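You operate a simulated robot arm through the tools that you are given. There is no shell and no other tool.

You run a simulated robot arm. Do the job below in one go: nothing can be reset, and whatever is moved stays where it is left.

Task
Put things in order on the long table. At the end: the white napkin stands on top of the lemon jar; the grey napkin stands where the glass with the yellow rings stood; the glass with the yellow rings stands where the white flowered pot stood; the yellow rose stands on top of the glass with the blue rim; the white flowered pot stands on top of the brown bowl; whatever was shut is shut again. Leave all else as you found it, and nothing knocked over.

Only the result counts: the job must be done as asked and must still hold three seconds after the hand-in. Knocking over, shifting, dropping, spilling or breaking anything else fails it. Flat cloth is picked up by pressing the open fingertips on it (5 to 10 N) and closing them slowly along it; thin cloth reads only 2 to 8 mm in the jaws.

Robot
A 7-joint arm with a two-finger parallel gripper, fixed in place. Base frame: the origin is at the foot of the arm, x ahead of it, y to its left, z up; the work surface is at about z = 0.78. Units: m, rad, N and s.
With the tool pointing down near the work surface it reaches from about 0.22 to 0.68 m from the base axis. Its first joint turns from -1.152 to 1.152 rad. Payload 2.4 kg.
The TCP is the grasp point between the finger pads, 0.03 m short of the fingertips. In the tool frame z runs along the fingers and y along their closing line. Largest opening 0.094 m; finger width 0.028, thickness 0.01; the body of the gripper, 0.05 by 0.096 m, starts 0.055 m behind the TCP.
Orientation is that of the tool frame in the base frame, as a unit quaternion [w, x, y, z]. With the fingers straight down and closing along the base's y, the tool's x points along the base's -x, its y along +y and its z along -z.

Tools
- The arm moves only by the tool servo_tool. Its arguments are lists of equal length, an entry for each row: "rotation": the turn, a rotation vector about the tool's x, y, z in units of 180 degrees (1.0 is 180 degrees), a list of three; "dp": the shift along the tool's x, y, z in units of 500 mm (1.0 is 500 mm), a list of three; "gripper": the gripper command, from -1 (fully open) to 1 (shut), values between in proportion. In form: {"rotation": [[rx, ry, rz], ...], "dp": [[tx, ty, tz], ...], "gripper": [gripper, ...]}. A call has 1 to 20 rows; each row is the pose to reach, as a shift and turn from the pose commanded when the call began, along the tool's axes at that moment. A call with a number of a shift or a turn outside -1 to 1 is refused whole. A row lasts 0.2 s, in which the tool goes at most 0.05 m and 0.15 rad; a call with a longer step from one row to the next is refused whole, and so is a gripper value outside its range. Where a pose cannot be reached the arm comes as near as it can. A force on the tool above 40 N (or 10 N above the force at the start of the call, whichever is more), or a blocked arm, ends the call early, and 0.2 s more pass. Each finger travels about 0.153 m/s and halts on what it meets, pressing with about 43 N; the grip force reading is that of the motor and also rises with nothing between the fingers. The clock runs only during rows and for 0.2 s after the last one: add rows that repeat a pose to give the fingers time. It gives the time, the measured TCP pose, the force on the tool (base axes), the opening and the grip force at its end, in the units of the frame above (readings bear some noise), with the torque about the TCP (base axes, N m) and any sound that the robot's microphone picked up.
- Cameras (640 x 400 px; columns grow to the right, rows downward): "scene" is fixed at [0.0358, 0.4879, 1.4236]; the picture's right is [-0.68, -0.73, 0.00], its down [-0.55, 0.51, -0.65] and it looks along [0.48, -0.44, -0.76] (base axes); focal length 329 px, centre (320, 200). "wrist" rides on the gripper at [0.076, 0.014, -0.103] in the tool frame; the picture's right is [-0.18, 0.98, 0.00], its down [-0.75, -0.14, -0.64] and it looks along [-0.63, -0.12, 0.77] (tool axes); focal length 243 px, centre (320, 200). There is no depth. A picture from a camera that has moved, and an enlarged one, comes with that camera's place and axes in the base frame and with its lens.
- get_image(camera): a new picture of that camera. No time passes.
- inspect(camera, box): a new picture of the part [left, top, right, bottom] of that camera's present view, enlarged. No time passes.
- sign_off(): hands the job in; it is judged then, once.

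Nothing tells you positions but the pictures and the camera data. Unless the task says otherwise, let go and move clear before handing in.

The tools are called after "Call:" by a JSON object that holds its "name" and its "arguments". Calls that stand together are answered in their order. servo_tool: Moves the arm, as the interface text tells. Its arguments: {"type":"object","properties":{"rotation":{"type":"array"},"dp":{"type":"array"},"gripper":{"type":"array"}},"required":["rotation","dp","gripper"]} The other tools are called the same way: get_image (camera) takes a picture; inspect (camera, box) takes an enlarged picture of a part of a camera's view; sign_off () hands the job in.

At the start:

```text
t: 0.0
position: [0.3084, 0.1429, 1.1181]
tool_rot: [0.0, 0.0, 1.0, -0.001]
force: [-0.6, 0.6, 0.3]
ft_torque: [-0.03, -0.01, 0.0]
finger_gap: 0.0939
grip_force: 0.0
```

scene: 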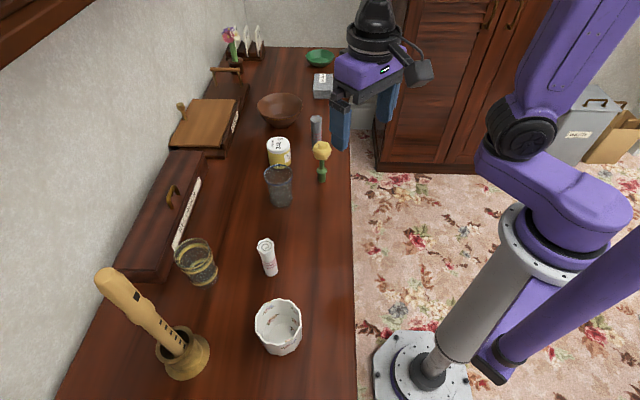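
wrist: 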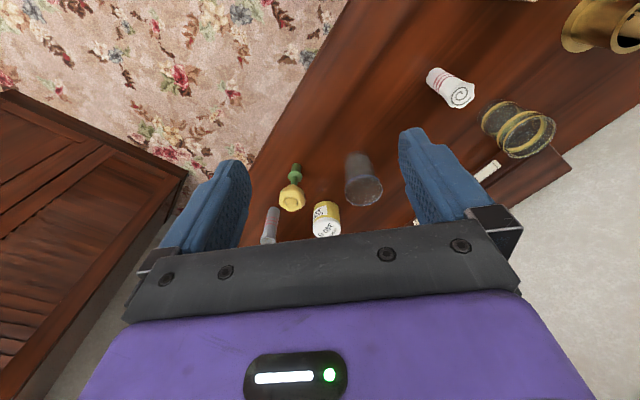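

I see a long table with pots, glasses, a bowl, rolled napkins, and boxes along the wall. I'll look closer at each part before moving.

Call:
{"name": "inspect", "arguments": {"camera": "scene", "box": [220, 80, 380, 220]}}

Call:
{"name": "inspect", "arguments": {"camera": "scene", "box": [80, 200, 360, 400]}}

Call:
{"name": "inspect", "arguments": {"camera": "scene", "box": [140, 20, 360, 160]}}

Call:
{"name": "inspect", "arguments": {"camera": "scene", "box": [100, 80, 260, 290]}}

Call:
{"name": "inspect", "arguments": {"camera": "wrist", "box": [220, 20, 600, 260]}}

```text
2.86 times, centred on (300, 150) of scene
camera zoom: at [0.0358, 0.4879, 1.4236], right [-0.68, -0.73, 0.0], down [-0.55, 0.51, -0.65], along [0.48, -0.44, -0.76], focal length 939 px, centre (377, 343)
```

zoom: 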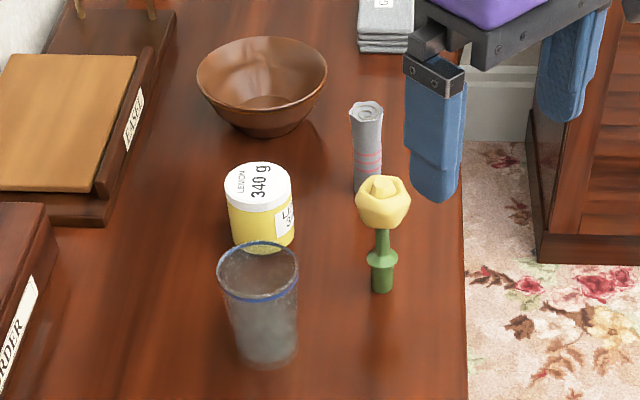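

```text
2.00 times, centred on (220, 300) of scene
camera zoom: at [0.0358, 0.4879, 1.4236], right [-0.68, -0.73, 0.0], down [-0.55, 0.51, -0.65], along [0.48, -0.44, -0.76], focal length 657 px, centre (520, 0)
```

zoom: 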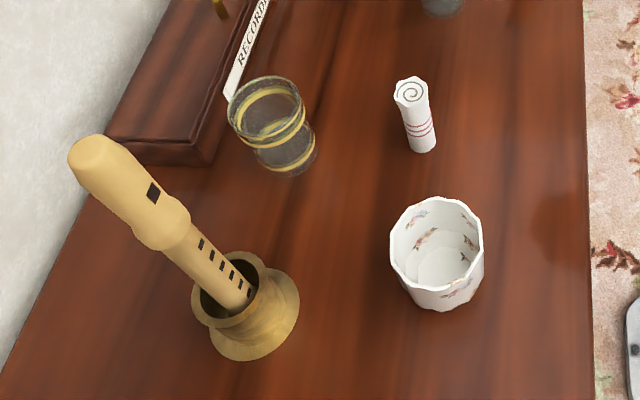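

```text
2.86 times, centred on (250, 90) of scene
camera zoom: at [0.0358, 0.4879, 1.4236], right [-0.68, -0.73, 0.0], down [-0.55, 0.51, -0.65], along [0.48, -0.44, -0.76], focal length 939 px, centre (520, 514)
```

zoom: 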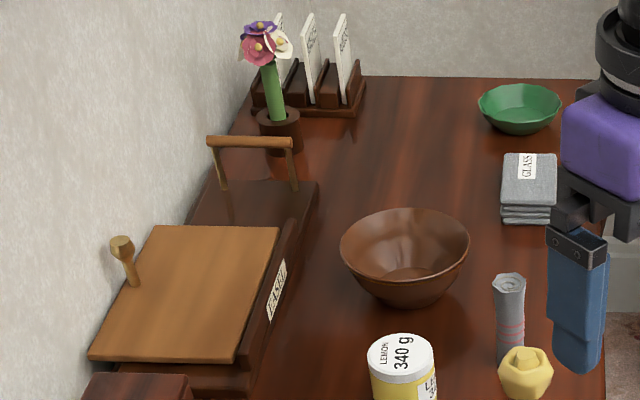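

```text
1.90 times, centred on (180, 185) of scene
camera zoom: at [0.0358, 0.4879, 1.4236], right [-0.68, -0.73, 0.0], down [-0.55, 0.51, -0.65], along [0.48, -0.44, -0.76], focal length 626 px, centre (587, 229)
```

zoom: 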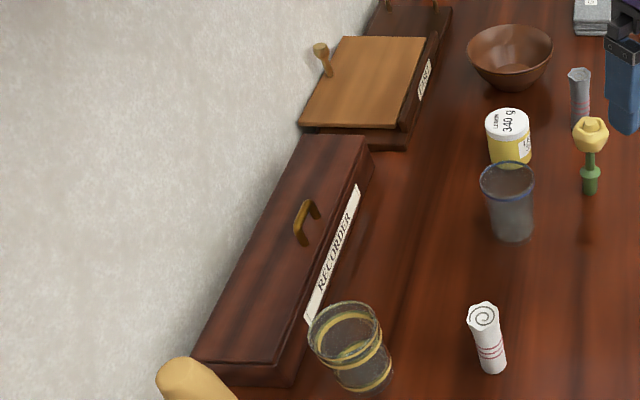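

```text
1.67 times, centred on (410, 140) of wrist
camera zoom: at [0.2327, 0.1566, 1.2201], right [0.18, 0.98, 0.0], down [0.75, -0.14, 0.64], along [0.63, -0.12, -0.77], focal length 404 px, centre (170, 300)
```

zoom: 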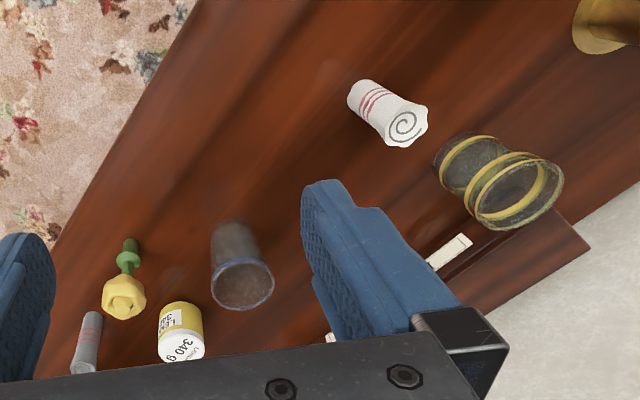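

I can see all the objects: the pot is near (0.23, 0.40), the ringed glass near (0.44, 0.44) and the white napkin near (0.36, 0.33). The blue-rim glass is near (0.50, 0.19), the jar near (0.61, 0.10), the rose near (0.49, 0.06), the grey napkin near (0.60, -0.02) and the bowl near (0.76, -0.02). I'll swing the arm high and look at the pot side with the wrist camera.

Call:
{"name": "servo_tool", "arguments": {"rotation": [[0, 0, -0.041], [0, 0, -0.082], [0, 0, -0.123], [0, 0, -0.164], [0, 0, -0.205], [0, 0, -0.246], [0, 0, -0.2865], [0, 0, -0.2865]], "dp": [[0.034, 0.028, 0], [0.068, 0.056, 0], [0.102, 0.084, 0], [0.136, 0.112, 0], [0.17, 0.14, 0], [0.204, 0.168, 0], [0.236, 0.194, 0], [0.236, 0.194, 0]], "gripper": [-1, -1, -1, -1, -1, -1, -1, -1]}}

Call:
{"name": "get_image", "arguments": {"camera": "wrist"}}

Call:
{"name": "get_image", "arguments": {"camera": "scene"}}

```text
t: 1.8
position: [0.1907, 0.2399, 1.1175]
tool_rot: [0.0, -0.436, 0.9, 0.0]
force: [-0.4, 0.0, 0.2]
ft_torque: [0.01, 0.0, 0.04]
finger_gap: 0.0938
grip_force: 0.0
```

```text
taken
camera wrist: at [0.1325, 0.19, 1.2201], right [-0.66, 0.75, 0.0], down [0.58, 0.5, 0.64], along [0.48, 0.42, -0.77], focal length 243 px, centre (320, 200)
```

wrist: 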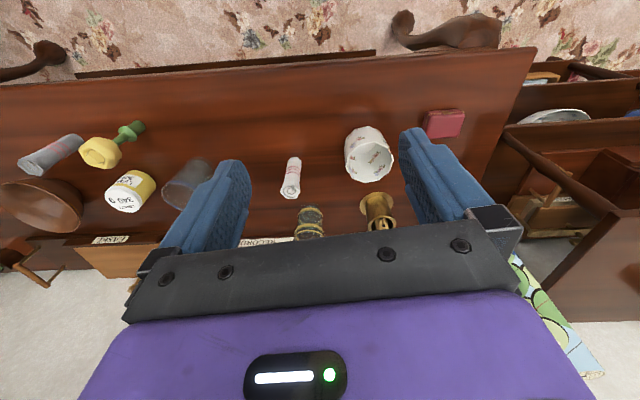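

```text
taken
```

scene: 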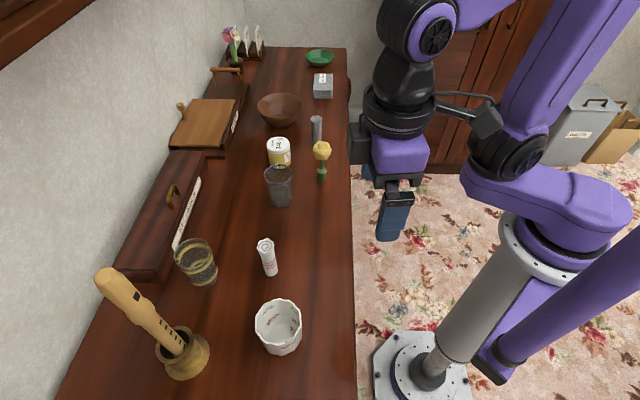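

The wrist view now covers the whole strip of the table. I'll zoom in on it to triangulate positions.

Call:
{"name": "inspect", "arguments": {"camera": "wrist", "box": [260, 100, 420, 240]}}

Call:
{"name": "inspect", "arguments": {"camera": "wrist", "box": [0, 100, 240, 250]}}

```text
2.86 times, centred on (340, 170) of wrist
camera zoom: at [0.1325, 0.19, 1.2201], right [-0.66, 0.75, 0.0], down [0.58, 0.5, 0.64], along [0.48, 0.42, -0.77], focal length 693 px, centre (263, 286)
```

zoom: 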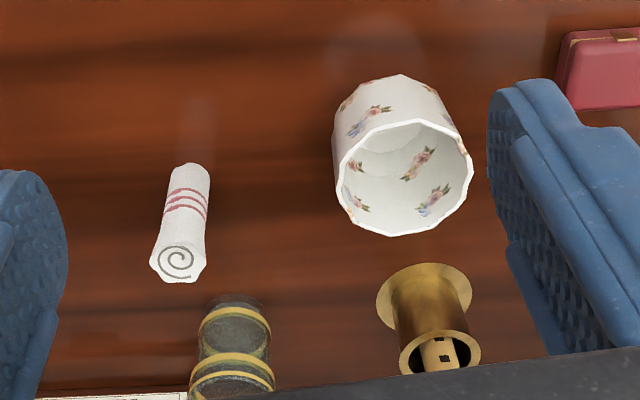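

```text
2.67 times, centred on (120, 175) of wrist
camera zoom: at [0.1325, 0.19, 1.2201], right [-0.66, 0.75, 0.0], down [0.58, 0.5, 0.64], along [0.48, 0.42, -0.77], focal length 647 px, centre (853, 267)
```

zoom: 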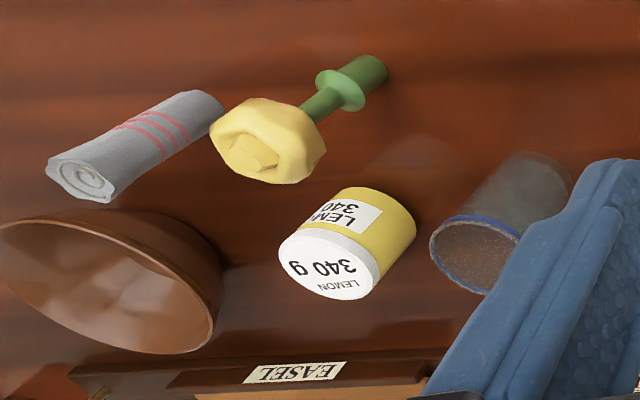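

The pot is about 0.08 m wide at the rim, at roughly (0.239, 0.398), and its rim is about 0.076 above the table. The bowl looks far out, so I'll go over there to view it and test the reach.

Call:
{"name": "servo_tool", "arguments": {"rotation": [[0, 0, 0.045], [0, 0, 0.09], [0, 0, 0.135], [0, 0, 0.18], [0, 0, 0.225], [0, 0, 0.27], [0, 0, 0.2865], [0, 0, 0.2865], [0, 0, 0.2865], [0, 0, 0.2865]], "dp": [[0.02, -0.08, 0], [0.03, -0.15, 0], [0.04, -0.22, 0], [0.05, -0.3, 0], [0.06, -0.38, 0], [0.06, -0.45, 0], [0.04, -0.54, 0], [0.02, -0.63, 0], [0.0, -0.7, 0], [0.0, -0.7, 0]], "gripper": [-1, -1, -1, -1, -1, -1, -1, -1, -1, -1]}}

Call:
{"name": "get_image", "arguments": {"camera": "wrist"}}

Call:
{"name": "get_image", "arguments": {"camera": "scene"}}

```text
t: 4.0
position: [0.4666, 0.0193, 1.1154]
tool_rot: [0.0, 0.0, 1.0, 0.0]
force: [0.3, -0.2, 0.7]
ft_torque: [-0.02, 0.01, -0.03]
finger_gap: 0.0938
grip_force: 0.0
```

```text
taken
camera wrist: at [0.3899, 0.0339, 1.2178], right [0.18, 0.98, 0.0], down [0.75, -0.14, 0.64], along [0.63, -0.12, -0.77], focal length 243 px, centre (320, 200)
```

wrist: 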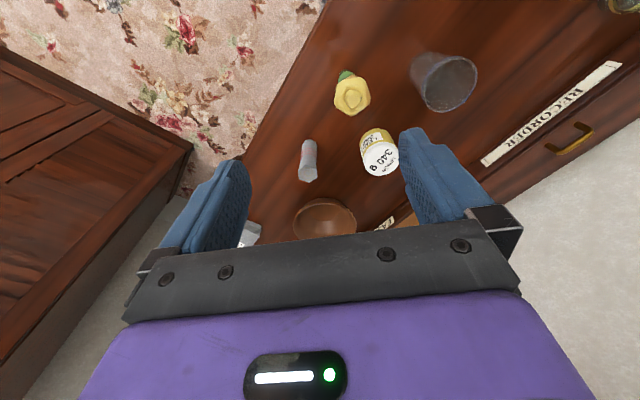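

```text
taken
```

scene: 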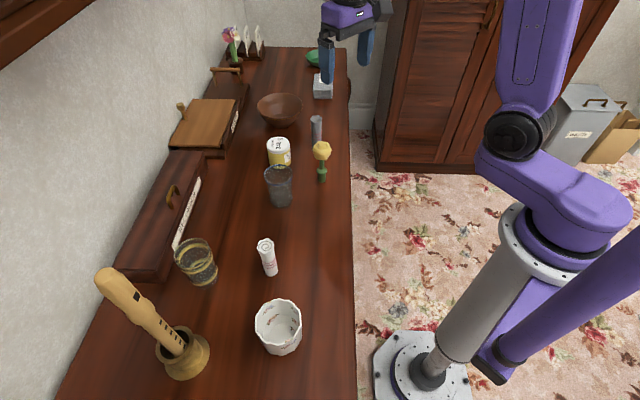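

The bowl shows behind the gripper bar. I'll zoom in on it.

Call:
{"name": "inspect", "arguments": {"camera": "wrist", "box": [260, 60, 420, 240]}}

Call:
{"name": "inspect", "arguments": {"camera": "wrist", "box": [280, 30, 500, 200]}}

```text
2.22 times, centred on (340, 150) of wrist
camera zoom: at [0.3899, 0.0339, 1.2178], right [0.18, 0.98, 0.0], down [0.75, -0.14, 0.64], along [0.63, -0.12, -0.77], focal length 539 px, centre (276, 311)
```

zoom: 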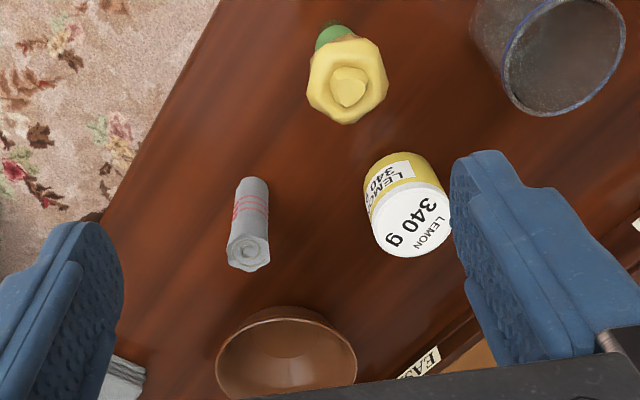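

```text
2.35 times, centred on (390, 115) of wrist
camera zoom: at [0.3899, 0.0339, 1.2178], right [0.18, 0.98, 0.0], down [0.75, -0.14, 0.64], along [0.63, -0.12, -0.77], focal length 571 px, centre (155, 400)
```

zoom: 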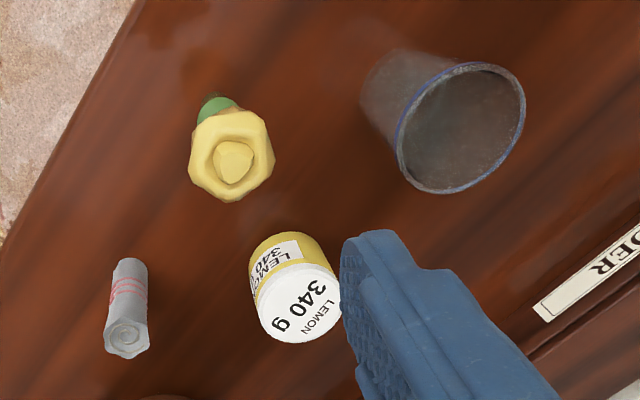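

The bowl is centred near (0.775, -0.03), beyond the straight-down reach, so I'll test a reach there with the tool tilted outward, still high above everything.

Call:
{"name": "servo_tool", "arguments": {"rotation": [[0, -0.02, 0], [0, -0.04, 0], [0, -0.06, 0], [0, -0.08, 0], [0, -0.1, 0], [0, -0.12, 0], [0, -0.14, 0], [0, -0.16, 0], [0, -0.18, 0], [0, -0.194, 0], [0, -0.194, 0], [0, -0.194, 0]], "dp": [[-0.06, -0.01, 0.02], [-0.12, -0.02, 0.04], [-0.18, -0.03, 0.07], [-0.24, -0.04, 0.09], [-0.3, -0.05, 0.11], [-0.36, -0.06, 0.14], [-0.42, -0.07, 0.16], [-0.48, -0.08, 0.18], [-0.54, -0.09, 0.21], [-0.607, -0.098, 0.23], [-0.607, -0.098, 0.23], [-0.607, -0.098, 0.23]], "gripper": [-1, -1, -1, -1, -1, -1, -1, -1, -1, -1, -1, -1]}}

Call:
{"name": "get_image", "arguments": {"camera": "wrist"}}

Call:
{"name": "get_image", "arguments": {"camera": "scene"}}

```text
t: 6.6
position: [0.769, -0.0276, 1.0025]
tool_rot: [0.3, 0.0, 0.954, 0.0]
force: [0.0, -0.1, -0.3]
ft_torque: [0.0, -0.02, -0.01]
finger_gap: 0.0942
grip_force: 0.1
```

```text
taken
camera wrist: at [0.6492, -0.0138, 1.0421], right [0.15, 0.98, 0.11], down [0.25, -0.14, 0.96], along [0.96, -0.12, -0.27], focal length 243 px, centre (320, 200)
```

wrist: 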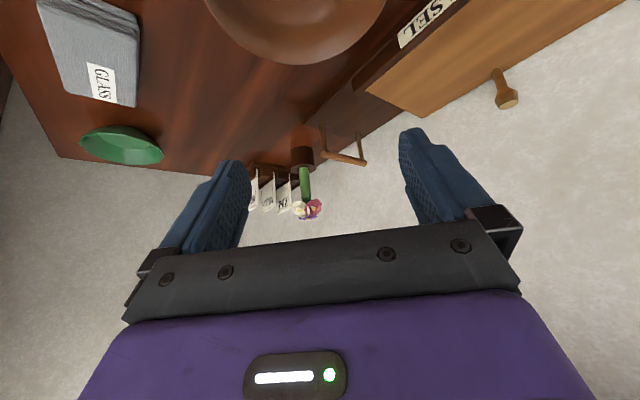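

```text
taken
```

scene: 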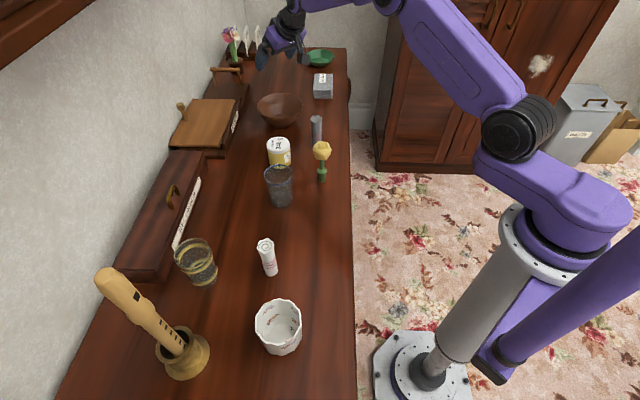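

The reach works with a 35° tilt. I'll check whether a smaller tilt of 20° still reaches lower down, at z≈0.92.

Call:
{"name": "servo_tool", "arguments": {"rotation": [[0, 0.02, 0], [0, 0.04, 0], [0, 0.06, 0], [0, 0.0833, 0], [0, 0.0833, 0], [0, 0.0833, 0]], "dp": [[0.02, 0, 0.035], [0.04, 0, 0.07], [0.06, 0, 0.1], [0.084, -0.006, 0.137], [0.084, -0.006, 0.137], [0.084, -0.006, 0.137]], "gripper": [-1, -1, -1, -1, -1, -1]}}

Call:
{"name": "get_image", "arguments": {"camera": "wrist"}}

Call:
{"name": "get_image", "arguments": {"camera": "scene"}}

```text
t: 8.0
position: [0.761, -0.032, 0.9211]
tool_rot: [0.173, 0.0, 0.985, 0.0]
force: [0.0, 0.5, 0.6]
ft_torque: [0.0, -0.01, 0.0]
finger_gap: 0.0938
grip_force: 0.0
out of reach, approached as far as the arm can: row 4, 5, 6
```

```text
taken
camera wrist: at [0.6556, -0.0176, 0.9908], right [0.17, 0.98, 0.06], down [0.49, -0.14, 0.86], along [0.85, -0.12, -0.51], focal length 243 px, centre (320, 200)
```

wrist: 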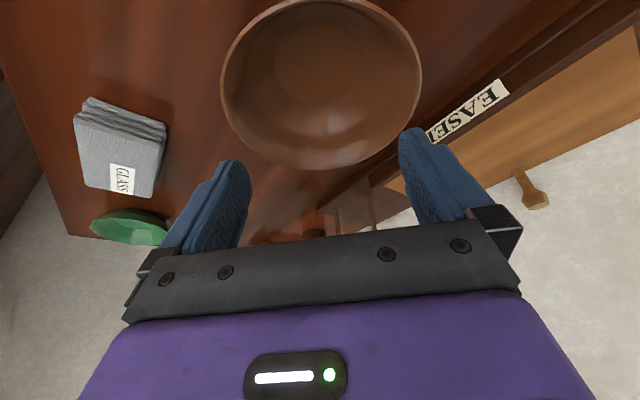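

```text
taken
```

scene: 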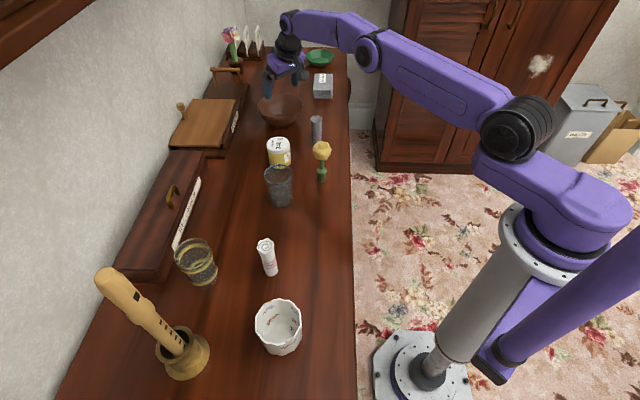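

At 20° the limit is about x=0.761, so 25–30° should do. The bowl is well in view now, so I'll measure it.

Call:
{"name": "inspect", "arguments": {"camera": "wrist", "box": [200, 0, 440, 180]}}

```text
2.22 times, centred on (320, 90) of wrist
camera zoom: at [0.6556, -0.0176, 0.9908], right [0.17, 0.98, 0.06], down [0.49, -0.14, 0.86], along [0.85, -0.12, -0.51], focal length 539 px, centre (320, 444)
```

zoom: 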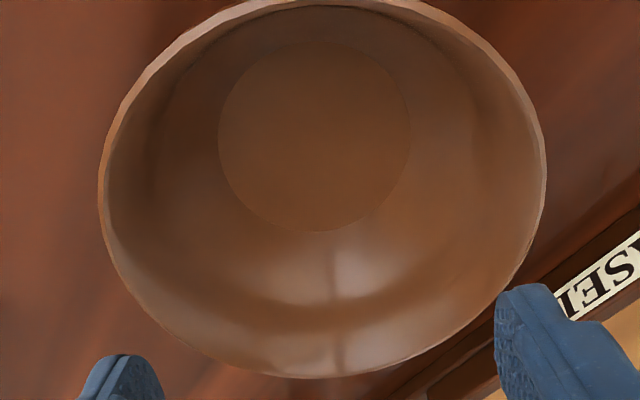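

The bowl is centred at about (0.773, -0.027). Its rim is near z 0.848 and about 0.13 across, and its flat floor is about 0.072 across, so the pot fits inside. I'll back out and return to a plain downward pose.

Call:
{"name": "servo_tool", "arguments": {"rotation": [[0, 0, 0], [0, 0, 0], [0, 0.0158, 0], [0, 0.0316, 0], [0, 0.0474, 0], [0, 0.0633, 0], [0, 0.0791, 0], [0, 0.0949, 0], [0, 0.1107, 0], [0, 0.1107, 0]], "dp": [[-0.034, 0, -0.094], [-0.068, 0, -0.188], [0.008, 0.009, -0.24], [0.083, 0.018, -0.292], [0.159, 0.027, -0.344], [0.235, 0.037, -0.395], [0.311, 0.046, -0.447], [0.386, 0.055, -0.499], [0.462, 0.064, -0.551], [0.462, 0.064, -0.551]], "gripper": [-1, -1, -1, -1, -1, -1, -1, -1, -1, -1]}}

```text
t: 10.2
position: [0.4484, -0.0052, 1.1023]
tool_rot: [-0.001, 0.0, 1.0, 0.001]
force: [-0.1, 0.6, 0.3]
ft_torque: [0.0, 0.01, -0.02]
finger_gap: 0.0941
grip_force: 0.1
out of reach, approached as far as the arm can: row 2
```

Next I'll swing to directly above the pot with the yaw turned to the pot's azimuth, staying high.

Call:
{"name": "servo_tool", "arguments": {"rotation": [[0, 0, -0.03], [0, 0, -0.06], [0, 0, -0.09], [0, 0, -0.12], [0, 0, -0.15], [0, 0, -0.18], [0, 0, -0.21], [0, 0, -0.24], [0, 0, -0.27], [0, 0, -0.3], [0, 0, -0.3279], [0, 0, -0.3279], [0, 0, -0.3279]], "dp": [[0.04, 0.075, 0], [0.08, 0.15, 0], [0.12, 0.225, 0], [0.16, 0.3, 0.01], [0.2, 0.375, 0.03], [0.24, 0.45, 0.05], [0.28, 0.525, 0.08], [0.32, 0.6, 0.11], [0.36, 0.675, 0.14], [0.39, 0.745, 0.17], [0.418, 0.805, 0.2], [0.418, 0.805, 0.2], [0.418, 0.805, 0.2]], "gripper": [-1, -1, -1, -1, -1, -1, -1, -1, -1, -1, -1, -1, -1]}}

Call:
{"name": "get_image", "arguments": {"camera": "wrist"}}

Call:
{"name": "get_image", "arguments": {"camera": "scene"}}

```text
t: 13.0
position: [0.2407, 0.4005, 1.0018]
tool_rot: [0.0, -0.492, 0.87, 0.0]
force: [0.5, -0.8, -0.1]
ft_torque: [0.01, 0.02, -0.02]
finger_gap: 0.0938
grip_force: 0.0
```

```text
taken
camera wrist: at [0.1899, 0.3431, 1.1051], right [-0.75, 0.66, 0.0], down [0.51, 0.57, 0.64], along [0.43, 0.48, -0.77], focal length 243 px, centre (320, 200)
```

wrist: 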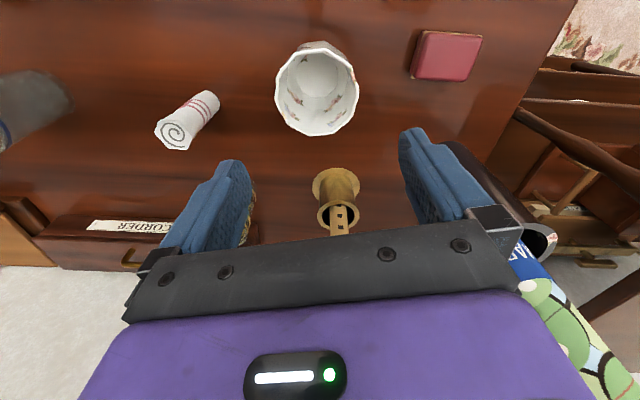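

```text
taken
```

scene: 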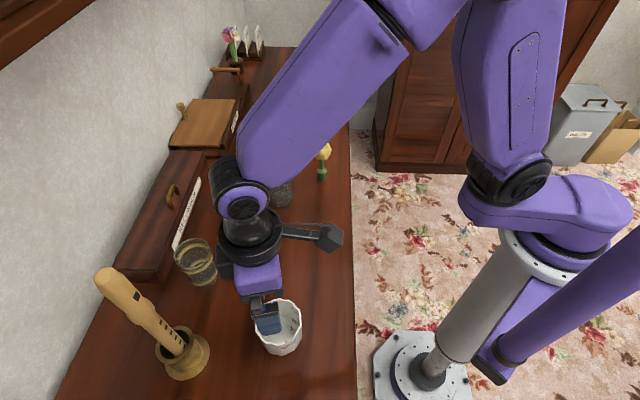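

Call:
{"name": "inspect", "arguments": {"camera": "wrist", "box": [250, 20, 390, 150]}}

```text
3.08 times, centred on (320, 85) of wrist
camera zoom: at [0.1899, 0.3431, 1.1051], right [-0.75, 0.66, 0.0], down [0.51, 0.57, 0.64], along [0.43, 0.48, -0.77], focal length 746 px, centre (320, 554)
```

zoom: 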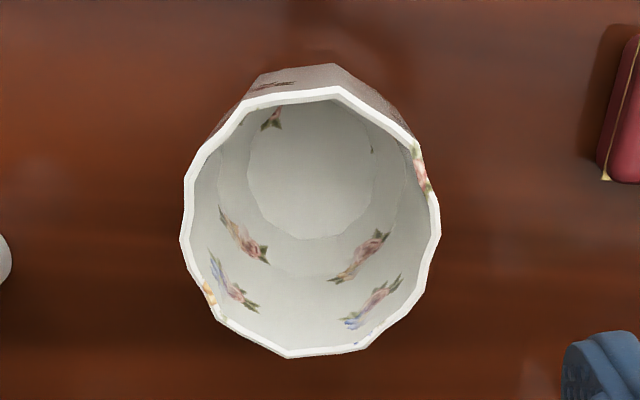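

The pot is centred within a few millimetres of the tool axis. I'll zoom in more to see its facets.

Call:
{"name": "inspect", "arguments": {"camera": "wrist", "box": [270, 35, 366, 140]}}

```text
3.81 times, centred on (318, 88) of wrist
camera zoom: at [0.1899, 0.3431, 1.1051], right [-0.75, 0.66, 0.0], down [0.51, 0.57, 0.64], along [0.43, 0.48, -0.77], focal length 924 px, centre (328, 629)
```

zoom: 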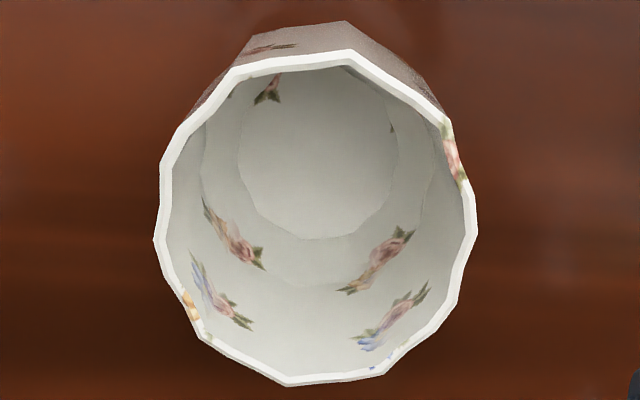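

The pot sits about 3 mm to one side of the tool axis. I'll apply a 30° outward tilt, the same one I need at the bowl, with a small correction while staying above the pot.

Call:
{"name": "servo_tool", "arguments": {"rotation": [[0, -0.04, 0], [0, -0.08, 0], [0, -0.12, 0], [0, -0.16, 0], [0, -0.1667, 0], [0, -0.1667, 0], [0, -0.1667, 0]], "dp": [[0.002, -0.002, 0.02], [0.004, -0.003, 0.04], [0.006, -0.005, 0.06], [0.008, -0.006, 0.08], [0.008, -0.006, 0.1], [0.008, -0.006, 0.104], [0.008, -0.006, 0.104]], "gripper": [-1, -1, -1, -1, -1, -1, -1]}}

Call:
{"name": "get_image", "arguments": {"camera": "wrist"}}

Call:
{"name": "get_image", "arguments": {"camera": "scene"}}

```text
t: 14.6
position: [0.2417, 0.3958, 0.9492]
tool_rot: [0.225, -0.475, 0.841, 0.127]
force: [0.2, 0.0, -0.1]
ft_torque: [0.03, 0.02, 0.0]
finger_gap: 0.0942
grip_force: 0.1
```

```text
taken
camera wrist: at [0.169, 0.3027, 0.9994], right [-0.76, 0.64, 0.09], down [0.29, 0.21, 0.93], along [0.58, 0.74, -0.35], focal length 243 px, centre (320, 200)
```

wrist: 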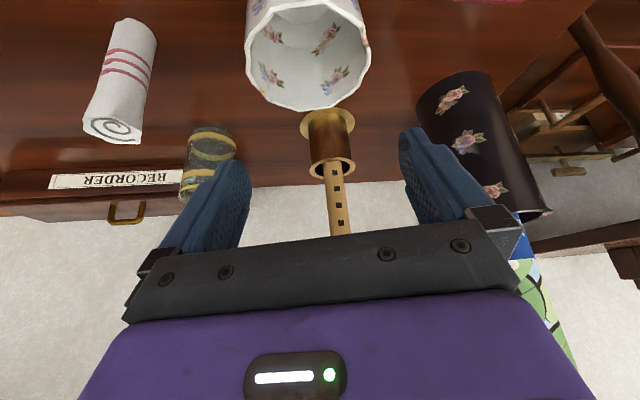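

```text
taken
```

scene: 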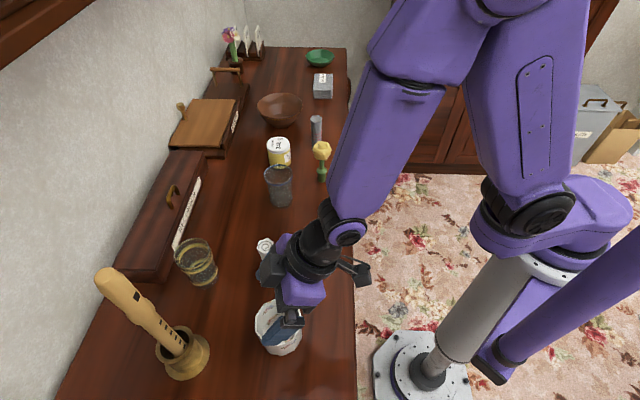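

The alignment looks good to within about 1 mm. I'll descend straight down so the fingertips straddle the rim.

Call:
{"name": "servo_tool", "arguments": {"rotation": [[0, 0, 0], [0, 0, 0], [0, 0, 0], [0, 0, 0], [0, 0, 0], [0, 0, 0], [0, 0, 0]], "dp": [[0.016, 0.001, 0.028], [0.032, 0.002, 0.056], [0.048, 0.002, 0.083], [0.06, 0.002, 0.104], [0.072, 0.002, 0.125], [0.081, 0.002, 0.1403], [0.081, 0.002, 0.1403]], "gripper": [-1, -1, -1, -1, -1, -1, -1]}}

Call:
{"name": "get_image", "arguments": {"camera": "wrist"}}

Call:
{"name": "inspect", "arguments": {"camera": "scene", "box": [220, 240, 340, 370]}}

```text
t: 16.2
position: [0.2422, 0.397, 0.8694]
tool_rot: [0.225, -0.475, 0.841, 0.128]
force: [0.8, 0.3, -0.6]
ft_torque: [-0.03, 0.01, 0.01]
finger_gap: 0.094
grip_force: 0.0
```

```text
taken
camera wrist: at [0.1695, 0.3042, 0.9192], right [-0.76, 0.64, 0.09], down [0.29, 0.21, 0.93], along [0.58, 0.74, -0.35], focal length 243 px, centre (320, 200)
```

wrist: 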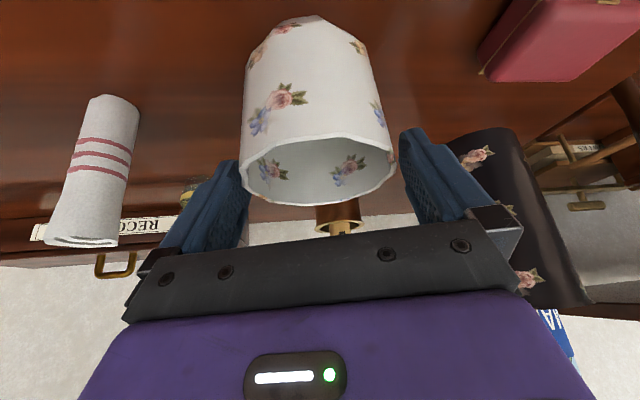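

```text
3.08 times, centred on (280, 305) of scene
camera zoom: at [0.0358, 0.4879, 1.4236], right [-0.68, -0.73, 0.0], down [-0.55, 0.51, -0.65], along [0.48, -0.44, -0.76], focal length 1011 px, centre (443, -123)
```

zoom: 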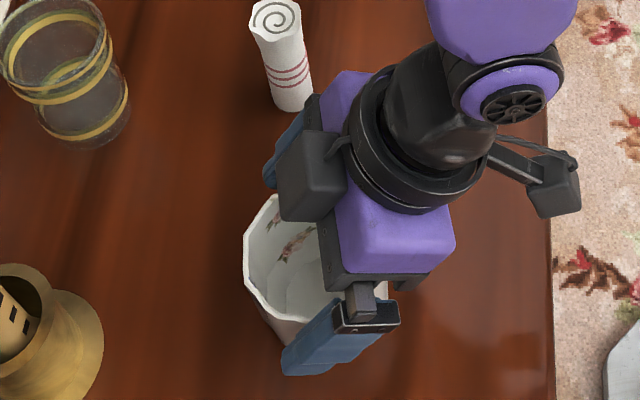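

The pot is centred between the fingers and its rim overlaps the pads. I'll close slowly.

Call:
{"name": "servo_tool", "arguments": {"rotation": [[0, 0, 0], [0, 0, 0], [0, 0, 0], [0, 0, 0], [0, 0, 0], [0, 0, 0]], "dp": [[0, 0, 0], [0, 0, 0], [0, 0, 0], [0, 0, 0], [0, 0, 0], [0, 0, 0]], "gripper": [-0.9, -0.8, -0.75, -0.7, -0.6, -0.5]}}

Call:
{"name": "get_image", "arguments": {"camera": "wrist"}}

```text
t: 17.6
position: [0.24, 0.3966, 0.87]
tool_rot: [0.226, -0.476, 0.84, 0.128]
force: [-1.1, -1.4, 3.8]
ft_torque: [-0.01, -0.01, 0.03]
finger_gap: 0.082
grip_force: 42.8
```

```text
taken
camera wrist: at [0.1694, 0.304, 0.9193], right [-0.76, 0.64, 0.09], down [0.29, 0.21, 0.93], along [0.58, 0.74, -0.35], focal length 243 px, centre (320, 200)
```

wrist: 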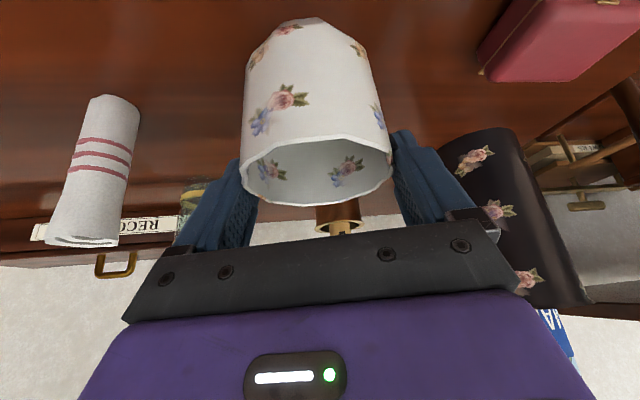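

The grip is firm at 0.082 m. I'll lift gently straight up.

Call:
{"name": "servo_tool", "arguments": {"rotation": [[0, 0, 0], [0, 0, 0], [0, 0, 0], [0, 0, 0], [0, 0, 0], [0, 0, 0], [0, 0, 0], [0, 0, 0], [0, 0, 0]], "dp": [[-0.01, 0, -0.0173], [-0.03, 0, -0.052], [-0.06, 0, -0.1039], [-0.09, 0, -0.1559], [-0.12, 0, -0.2078], [-0.15, 0, -0.2598], [-0.18, 0, -0.3118], [-0.2, 0, -0.3464], [-0.2, 0, -0.3464]], "gripper": [-0.5, -0.5, -0.5, -0.5, -0.5, -0.5, -0.5, -0.5, -0.5]}}

Call:
{"name": "get_image", "arguments": {"camera": "wrist"}}

Call:
{"name": "get_image", "arguments": {"camera": "scene"}}

```text
t: 19.6
position: [0.2418, 0.3976, 1.0694]
tool_rot: [0.226, -0.475, 0.841, 0.128]
force: [0.5, 0.2, -2.4]
ft_torque: [0.01, -0.03, -0.01]
finger_gap: 0.0814
grip_force: 42.6
```

```text
taken
camera wrist: at [0.169, 0.3038, 1.1194], right [-0.76, 0.64, 0.09], down [0.29, 0.21, 0.93], along [0.58, 0.74, -0.35], focal length 243 px, centre (320, 200)
```

wrist: 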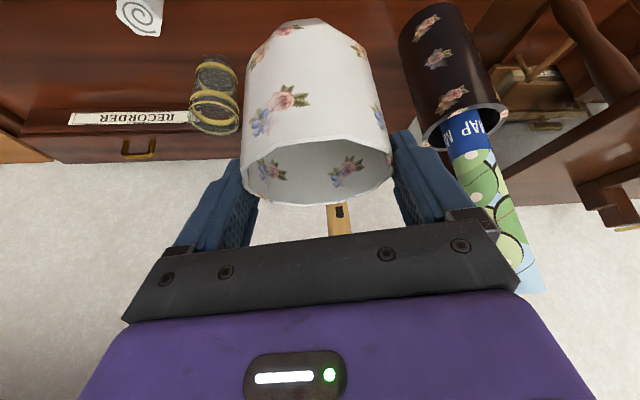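

```text
taken
```

scene: 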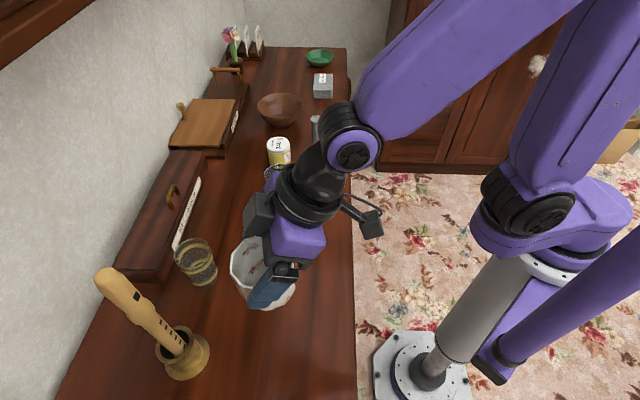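

The pot is held upright with its bottom near z 0.98. I'll swing it along an arc toward the bowl, keeping the same tilt relative to the arm.

Call:
{"name": "servo_tool", "arguments": {"rotation": [[0.0113, 0, 0.0195], [0.0226, 0, 0.0391], [0.0339, 0, 0.0586], [0.0451, 0, 0.0782], [0.0564, 0, 0.0977], [0.0677, 0, 0.1173], [0.079, 0, 0.1368], [0.0903, 0, 0.1564], [0.1016, 0, 0.1759], [0.1129, 0, 0.1955], [0.1242, 0, 0.215], [0.1354, 0, 0.2346], [0.1467, 0, 0.2541], [0.158, 0, 0.2737], [0.158, 0, 0.2737], [0.158, 0, 0.2737]], "dp": [[-0.0131, -0.067, 0.0076], [-0.0222, -0.1361, 0.0128], [-0.0269, -0.2071, 0.0155], [-0.0267, -0.2796, 0.0154], [-0.0218, -0.353, 0.0126], [-0.0122, -0.4271, 0.007], [0.0025, -0.5013, -0.0014], [0.0224, -0.5753, -0.0129], [0.0472, -0.6484, -0.0272], [0.0772, -0.7203, -0.0445], [0.1122, -0.7907, -0.0648], [0.1522, -0.8588, -0.0878], [0.1971, -0.9242, -0.1138], [0.2471, -0.9866, -0.1426], [0.2471, -0.9866, -0.1426], [0.2471, -0.9866, -0.1426]], "gripper": [-0.5, -0.5, -0.5, -0.5, -0.5, -0.5, -0.5, -0.5, -0.5, -0.5, -0.5, -0.5, -0.5, -0.5, -0.5, -0.5]}}

Call:
{"name": "get_image", "arguments": {"camera": "wrist"}}

Call:
{"name": "get_image", "arguments": {"camera": "scene"}}

```text
t: 23.0
position: [0.5901, 0.0197, 1.0668]
tool_rot: [0.259, -0.018, 0.966, 0.005]
force: [-0.9, 0.2, -1.8]
ft_torque: [-0.02, -0.01, -0.02]
finger_gap: 0.081
grip_force: 43.4
```

```text
taken
camera wrist: at [0.4717, 0.0299, 1.1168], right [0.12, 0.99, 0.09], down [0.34, -0.13, 0.93], along [0.93, -0.08, -0.35], focal length 243 px, centre (320, 200)
```

wrist: 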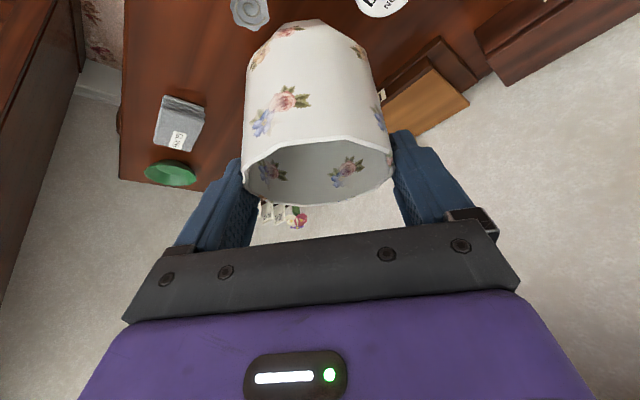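

```text
taken
```

scene: 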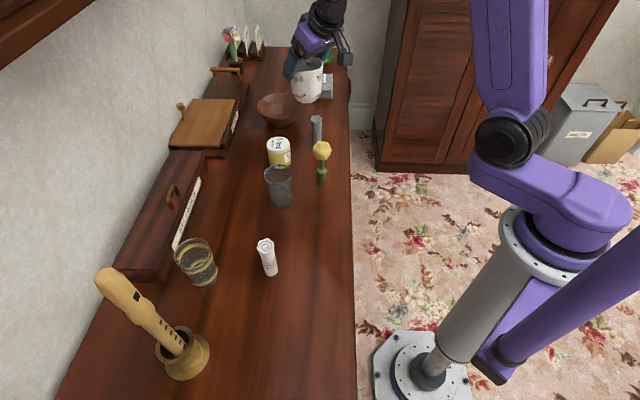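

The pot is now near the bowl. I'll move over it and pause at z≈1.0 to check the alignment.

Call:
{"name": "servo_tool", "arguments": {"rotation": [[0.002, 0, 0.0035], [0.004, 0, 0.007], [0.006, 0, 0.0105], [0.008, 0, 0.014], [0.01, 0, 0.0175], [0.0116, 0, 0.0201], [0.0116, 0, 0.0201], [0.0116, 0, 0.0201]], "dp": [[-0.0406, -0.0179, 0.0491], [-0.0811, -0.0357, 0.0982], [-0.1217, -0.0536, 0.1473], [-0.1623, -0.0715, 0.1964], [-0.2028, -0.0893, 0.2455], [-0.2434, -0.1072, 0.2946], [-0.2434, -0.1072, 0.2946], [-0.2434, -0.1072, 0.2946]], "gripper": [-0.5, -0.5, -0.5, -0.5, -0.5, -0.5, -0.5, -0.5]}}

Call:
{"name": "get_image", "arguments": {"camera": "wrist"}}

Call:
{"name": "inspect", "arguments": {"camera": "scene", "box": [230, 40, 350, 150]}}

```text
t: 24.8
position: [0.7709, -0.0243, 1.0029]
tool_rot: [0.258, 0.019, 0.966, -0.005]
force: [0.3, -0.5, -1.3]
ft_torque: [-0.01, -0.02, -0.01]
finger_gap: 0.0811
grip_force: 42.9
```

```text
taken
camera wrist: at [0.6553, -0.0046, 1.0529], right [0.19, 0.98, 0.09], down [0.33, -0.15, 0.93], along [0.92, -0.15, -0.35], focal length 243 px, centre (320, 200)
```

wrist: 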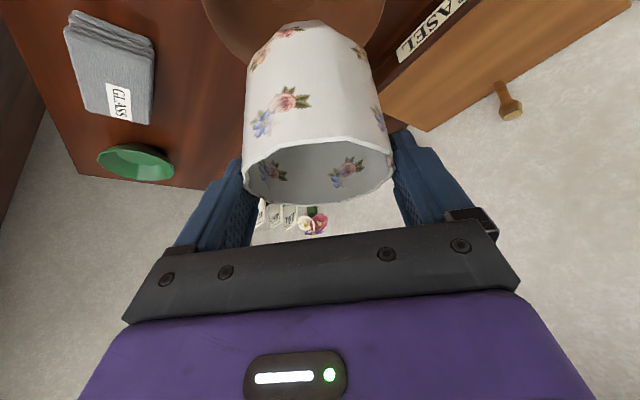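

```text
3.64 times, centred on (290, 95) of scene
camera zoom: at [0.0358, 0.4879, 1.4236], right [-0.68, -0.73, 0.0], down [-0.55, 0.51, -0.65], along [0.48, -0.44, -0.76], focal length 1195 px, centre (429, 582)
```

zoom: 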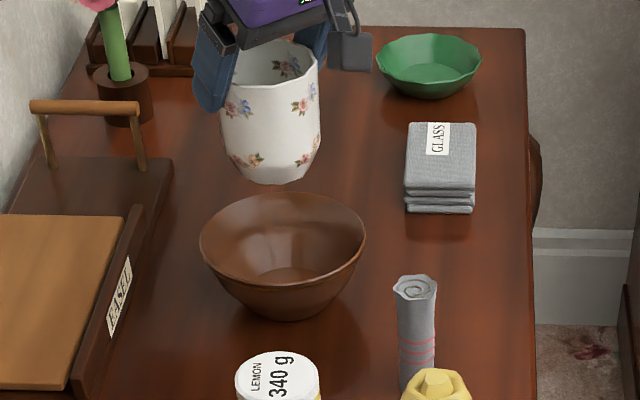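

The pot hangs upright nearly over the bowl's centre and needs about 3 mm of correction. I'll lower it partway.

Call:
{"name": "servo_tool", "arguments": {"rotation": [[0, 0, 0], [0, 0, 0], [0, 0, 0], [0, 0, 0], [0, 0, 0], [0, 0, 0]], "dp": [[0.019, -0.0016, 0.031], [0.038, -0.0031, 0.062], [0.057, -0.0047, 0.093], [0.0762, -0.0062, 0.1244], [0.0762, -0.0062, 0.1244], [0.0762, -0.0062, 0.1244]], "gripper": [-0.5, -0.5, -0.5, -0.5, -0.5, -0.5]}}

Call:
{"name": "get_image", "arguments": {"camera": "wrist"}}

Call:
{"name": "inspect", "arguments": {"camera": "scene", "box": [230, 60, 350, 150]}}

```text
t: 26.2
position: [0.7683, -0.0293, 0.9317]
tool_rot: [0.261, 0.017, 0.965, -0.005]
force: [-3.8, 0.4, 15.1]
ft_torque: [0.23, 0.57, 0.03]
finger_gap: 0.0811
grip_force: 43.4
```

```text
taken
camera wrist: at [0.6513, -0.011, 0.9818], right [0.19, 0.98, 0.09], down [0.32, -0.15, 0.93], along [0.93, -0.15, -0.34], focal length 243 px, centre (320, 200)
```

wrist: 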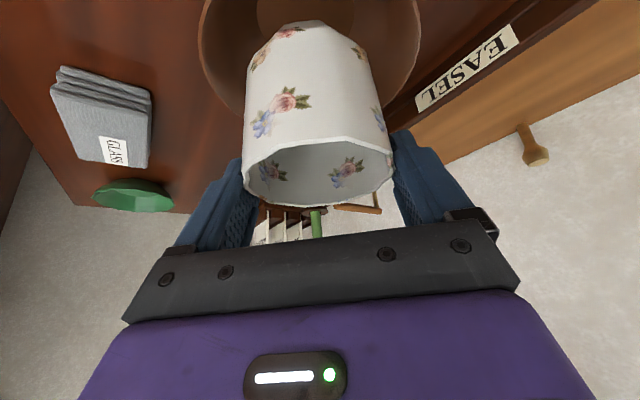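

```text
4.44 times, centred on (290, 105) of scene
camera zoom: at [0.0354, 0.4879, 1.4236], right [-0.68, -0.73, 0.0], down [-0.55, 0.51, -0.65], along [0.48, -0.44, -0.76], focal length 1460 px, centre (453, 622)
```

zoom: 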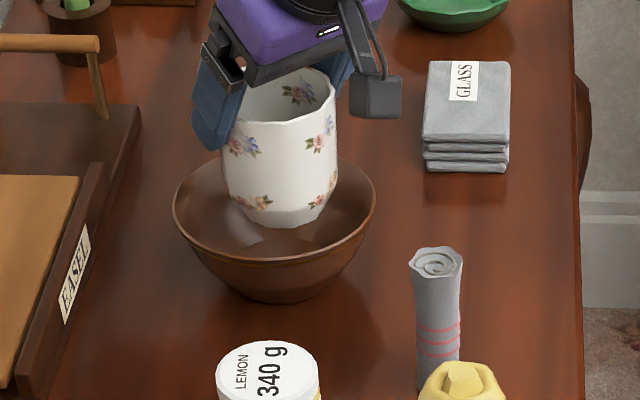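

The force reading shows about 15 N upward, which is earlier than I expected. I'll look closely before doing anything else.

Call:
{"name": "inspect", "arguments": {"camera": "scene", "box": [250, 60, 320, 140]}}

Call:
{"name": "inspect", "arguments": {"camera": "wrist", "box": [180, 0, 440, 220]}}

Call:
{"name": "get_image", "arguments": {"camera": "scene"}}

```text
5.00 times, centred on (285, 100) of scene
camera zoom: at [0.0354, 0.4879, 1.4236], right [-0.68, -0.73, 0.0], down [-0.55, 0.51, -0.65], along [0.48, -0.44, -0.76], focal length 1643 px, centre (495, 700)
```

zoom: 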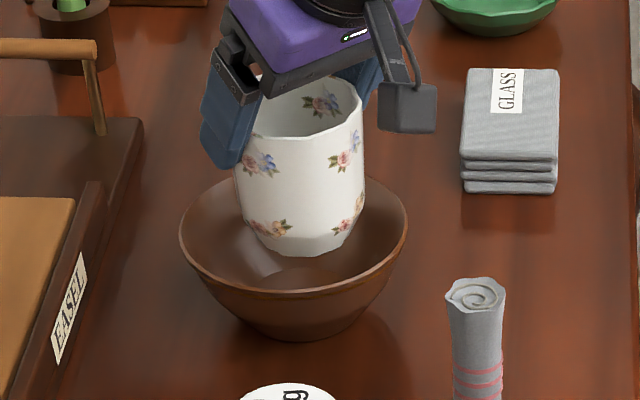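

```text
1.82 times, centred on (310, 110) of wrist
camera zoom: at [0.6513, -0.011, 0.9818], right [0.19, 0.98, 0.09], down [0.32, -0.15, 0.93], along [0.93, -0.15, -0.34], focal length 441 px, centre (338, 364)
```

zoom: 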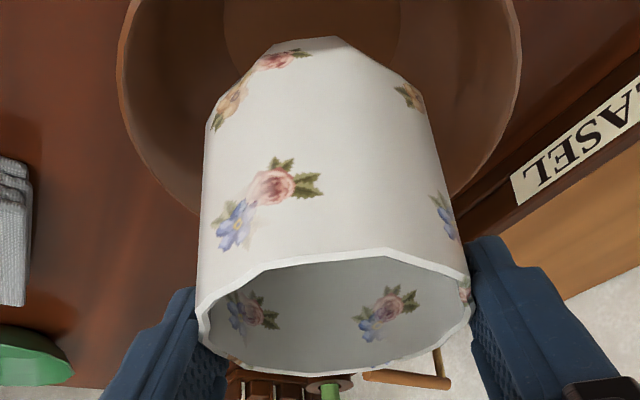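

```text
taken
```

scene: 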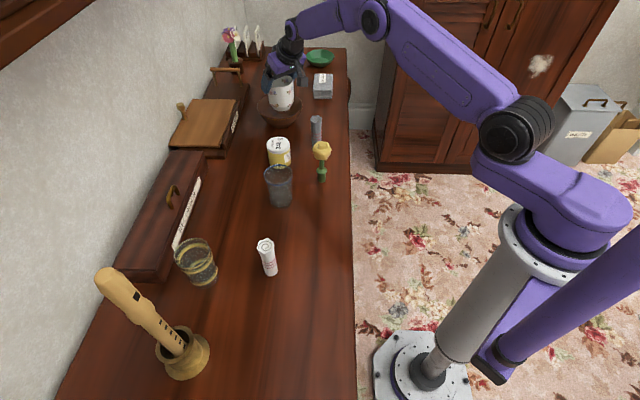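

I see no obvious contact in the images, so I'll raise 1 cm and see whether the reading clears.

Call:
{"name": "servo_tool", "arguments": {"rotation": [[0, 0, 0], [0, 0, 0], [0, 0, 0]], "dp": [[-0.01, 0, -0.0173], [-0.01, 0, -0.0173], [-0.01, 0, -0.0173]], "gripper": [-0.5, -0.5, -0.5]}}

Call:
{"name": "get_image", "arguments": {"camera": "wrist"}}

```text
t: 27.0
position: [0.7675, -0.03, 0.9407]
tool_rot: [0.258, 0.018, 0.966, -0.005]
force: [-0.2, -0.3, -1.5]
ft_torque: [0.01, -0.02, -0.01]
finger_gap: 0.0809
grip_force: 43.3
```

```text
taken
camera wrist: at [0.6516, -0.0118, 0.9906], right [0.19, 0.98, 0.09], down [0.33, -0.15, 0.93], along [0.92, -0.15, -0.35], focal length 243 px, centre (320, 200)
```

wrist: 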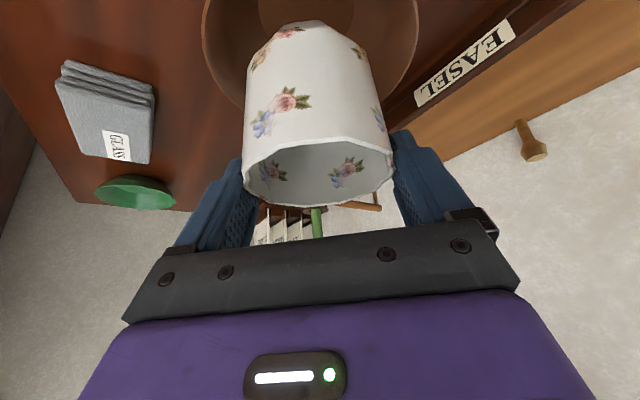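

The reading cleared, so the pot's bottom really did touch something at z≈0.842, which is the bowl's rim plane. The bowl appears to act solid at its top, so "on top" means resting at rim level. I'll measure the bowl's centre more carefully.

Call:
{"name": "inspect", "arguments": {"camera": "wrist", "box": [180, 0, 440, 120]}}

Call:
{"name": "inspect", "arguments": {"camera": "scene", "box": [250, 60, 320, 140]}}

```text
2.46 times, centred on (310, 60) of wrist
camera zoom: at [0.6516, -0.0118, 0.9906], right [0.19, 0.98, 0.09], down [0.33, -0.15, 0.93], along [0.92, -0.15, -0.35], focal length 597 px, centre (345, 545)
```

zoom: 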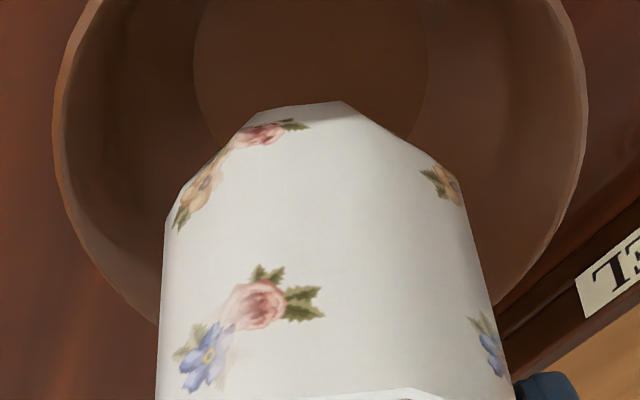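

```text
5.00 times, centred on (285, 100) of scene
camera zoom: at [0.0358, 0.4879, 1.4236], right [-0.68, -0.73, 0.0], down [-0.55, 0.51, -0.65], along [0.48, -0.44, -0.76], focal length 1643 px, centre (495, 700)
```

zoom: 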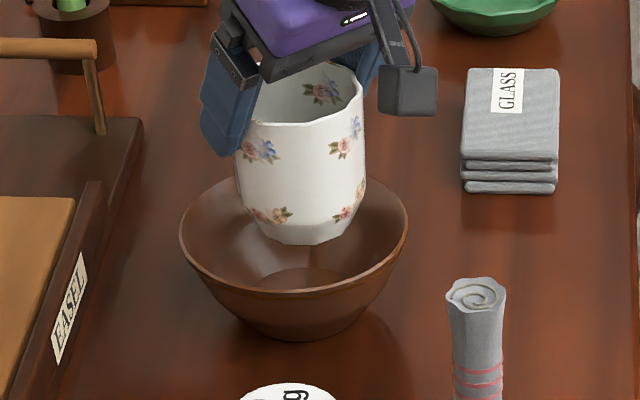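

The fits from three views agree: bowl centre (0.780, -0.029) and rim plane z 0.8415, which matches the contact. I'll centre the pot over it and ease down.

Call:
{"name": "servo_tool", "arguments": {"rotation": [[0, 0, 0], [0, 0, 0], [0, 0, 0], [0, 0, 0], [0, 0, 0]], "dp": [[-0.011, 0.0015, 0.0062], [-0.0216, 0.003, 0.0125], [-0.0216, 0.003, 0.0125], [-0.0176, 0.003, 0.0194], [-0.0176, 0.003, 0.0194]], "gripper": [-0.5, -0.5, -0.5, -0.5, -0.5]}}

```text
t: 28.2
position: [0.7822, -0.0262, 0.9367]
tool_rot: [0.258, 0.018, 0.966, -0.006]
force: [0.3, -0.2, -2.0]
ft_torque: [0.03, 0.01, -0.03]
finger_gap: 0.0811
grip_force: 43.2
```

Call:
{"name": "servo_tool", "arguments": {"rotation": [[0, 0, 0], [0, 0, 0], [0, 0, 0], [0, 0, 0]], "dp": [[0.001, -0.002, 0.0017], [0.002, -0.002, 0.0035], [0.002, -0.002, 0.0035], [0.002, -0.002, 0.0035]], "gripper": [-0.5, -0.5, -0.5, -0.5]}}

```text
t: 29.2
position: [0.7815, -0.0293, 0.9336]
tool_rot: [0.258, 0.017, 0.966, -0.004]
force: [0.9, -0.4, -1.8]
ft_torque: [0.0, -0.01, -0.01]
finger_gap: 0.081
grip_force: 42.9
```

No contact yet. I'll ease down one more millimetre at a time.

Call:
{"name": "servo_tool", "arguments": {"rotation": [[0, 0, 0], [0, 0, 0], [0, 0, 0]], "dp": [[0.001, 0, 0.0017], [0.002, 0, 0.0035], [0.002, 0, 0.0035]], "gripper": [-0.5, -0.5, -0.5]}}

```text
t: 30.0
position: [0.7814, -0.0289, 0.932]
tool_rot: [0.261, 0.018, 0.965, -0.004]
force: [-2.0, 1.0, 5.7]
ft_torque: [0.04, 0.18, 0.01]
finger_gap: 0.0808
grip_force: 42.6
```

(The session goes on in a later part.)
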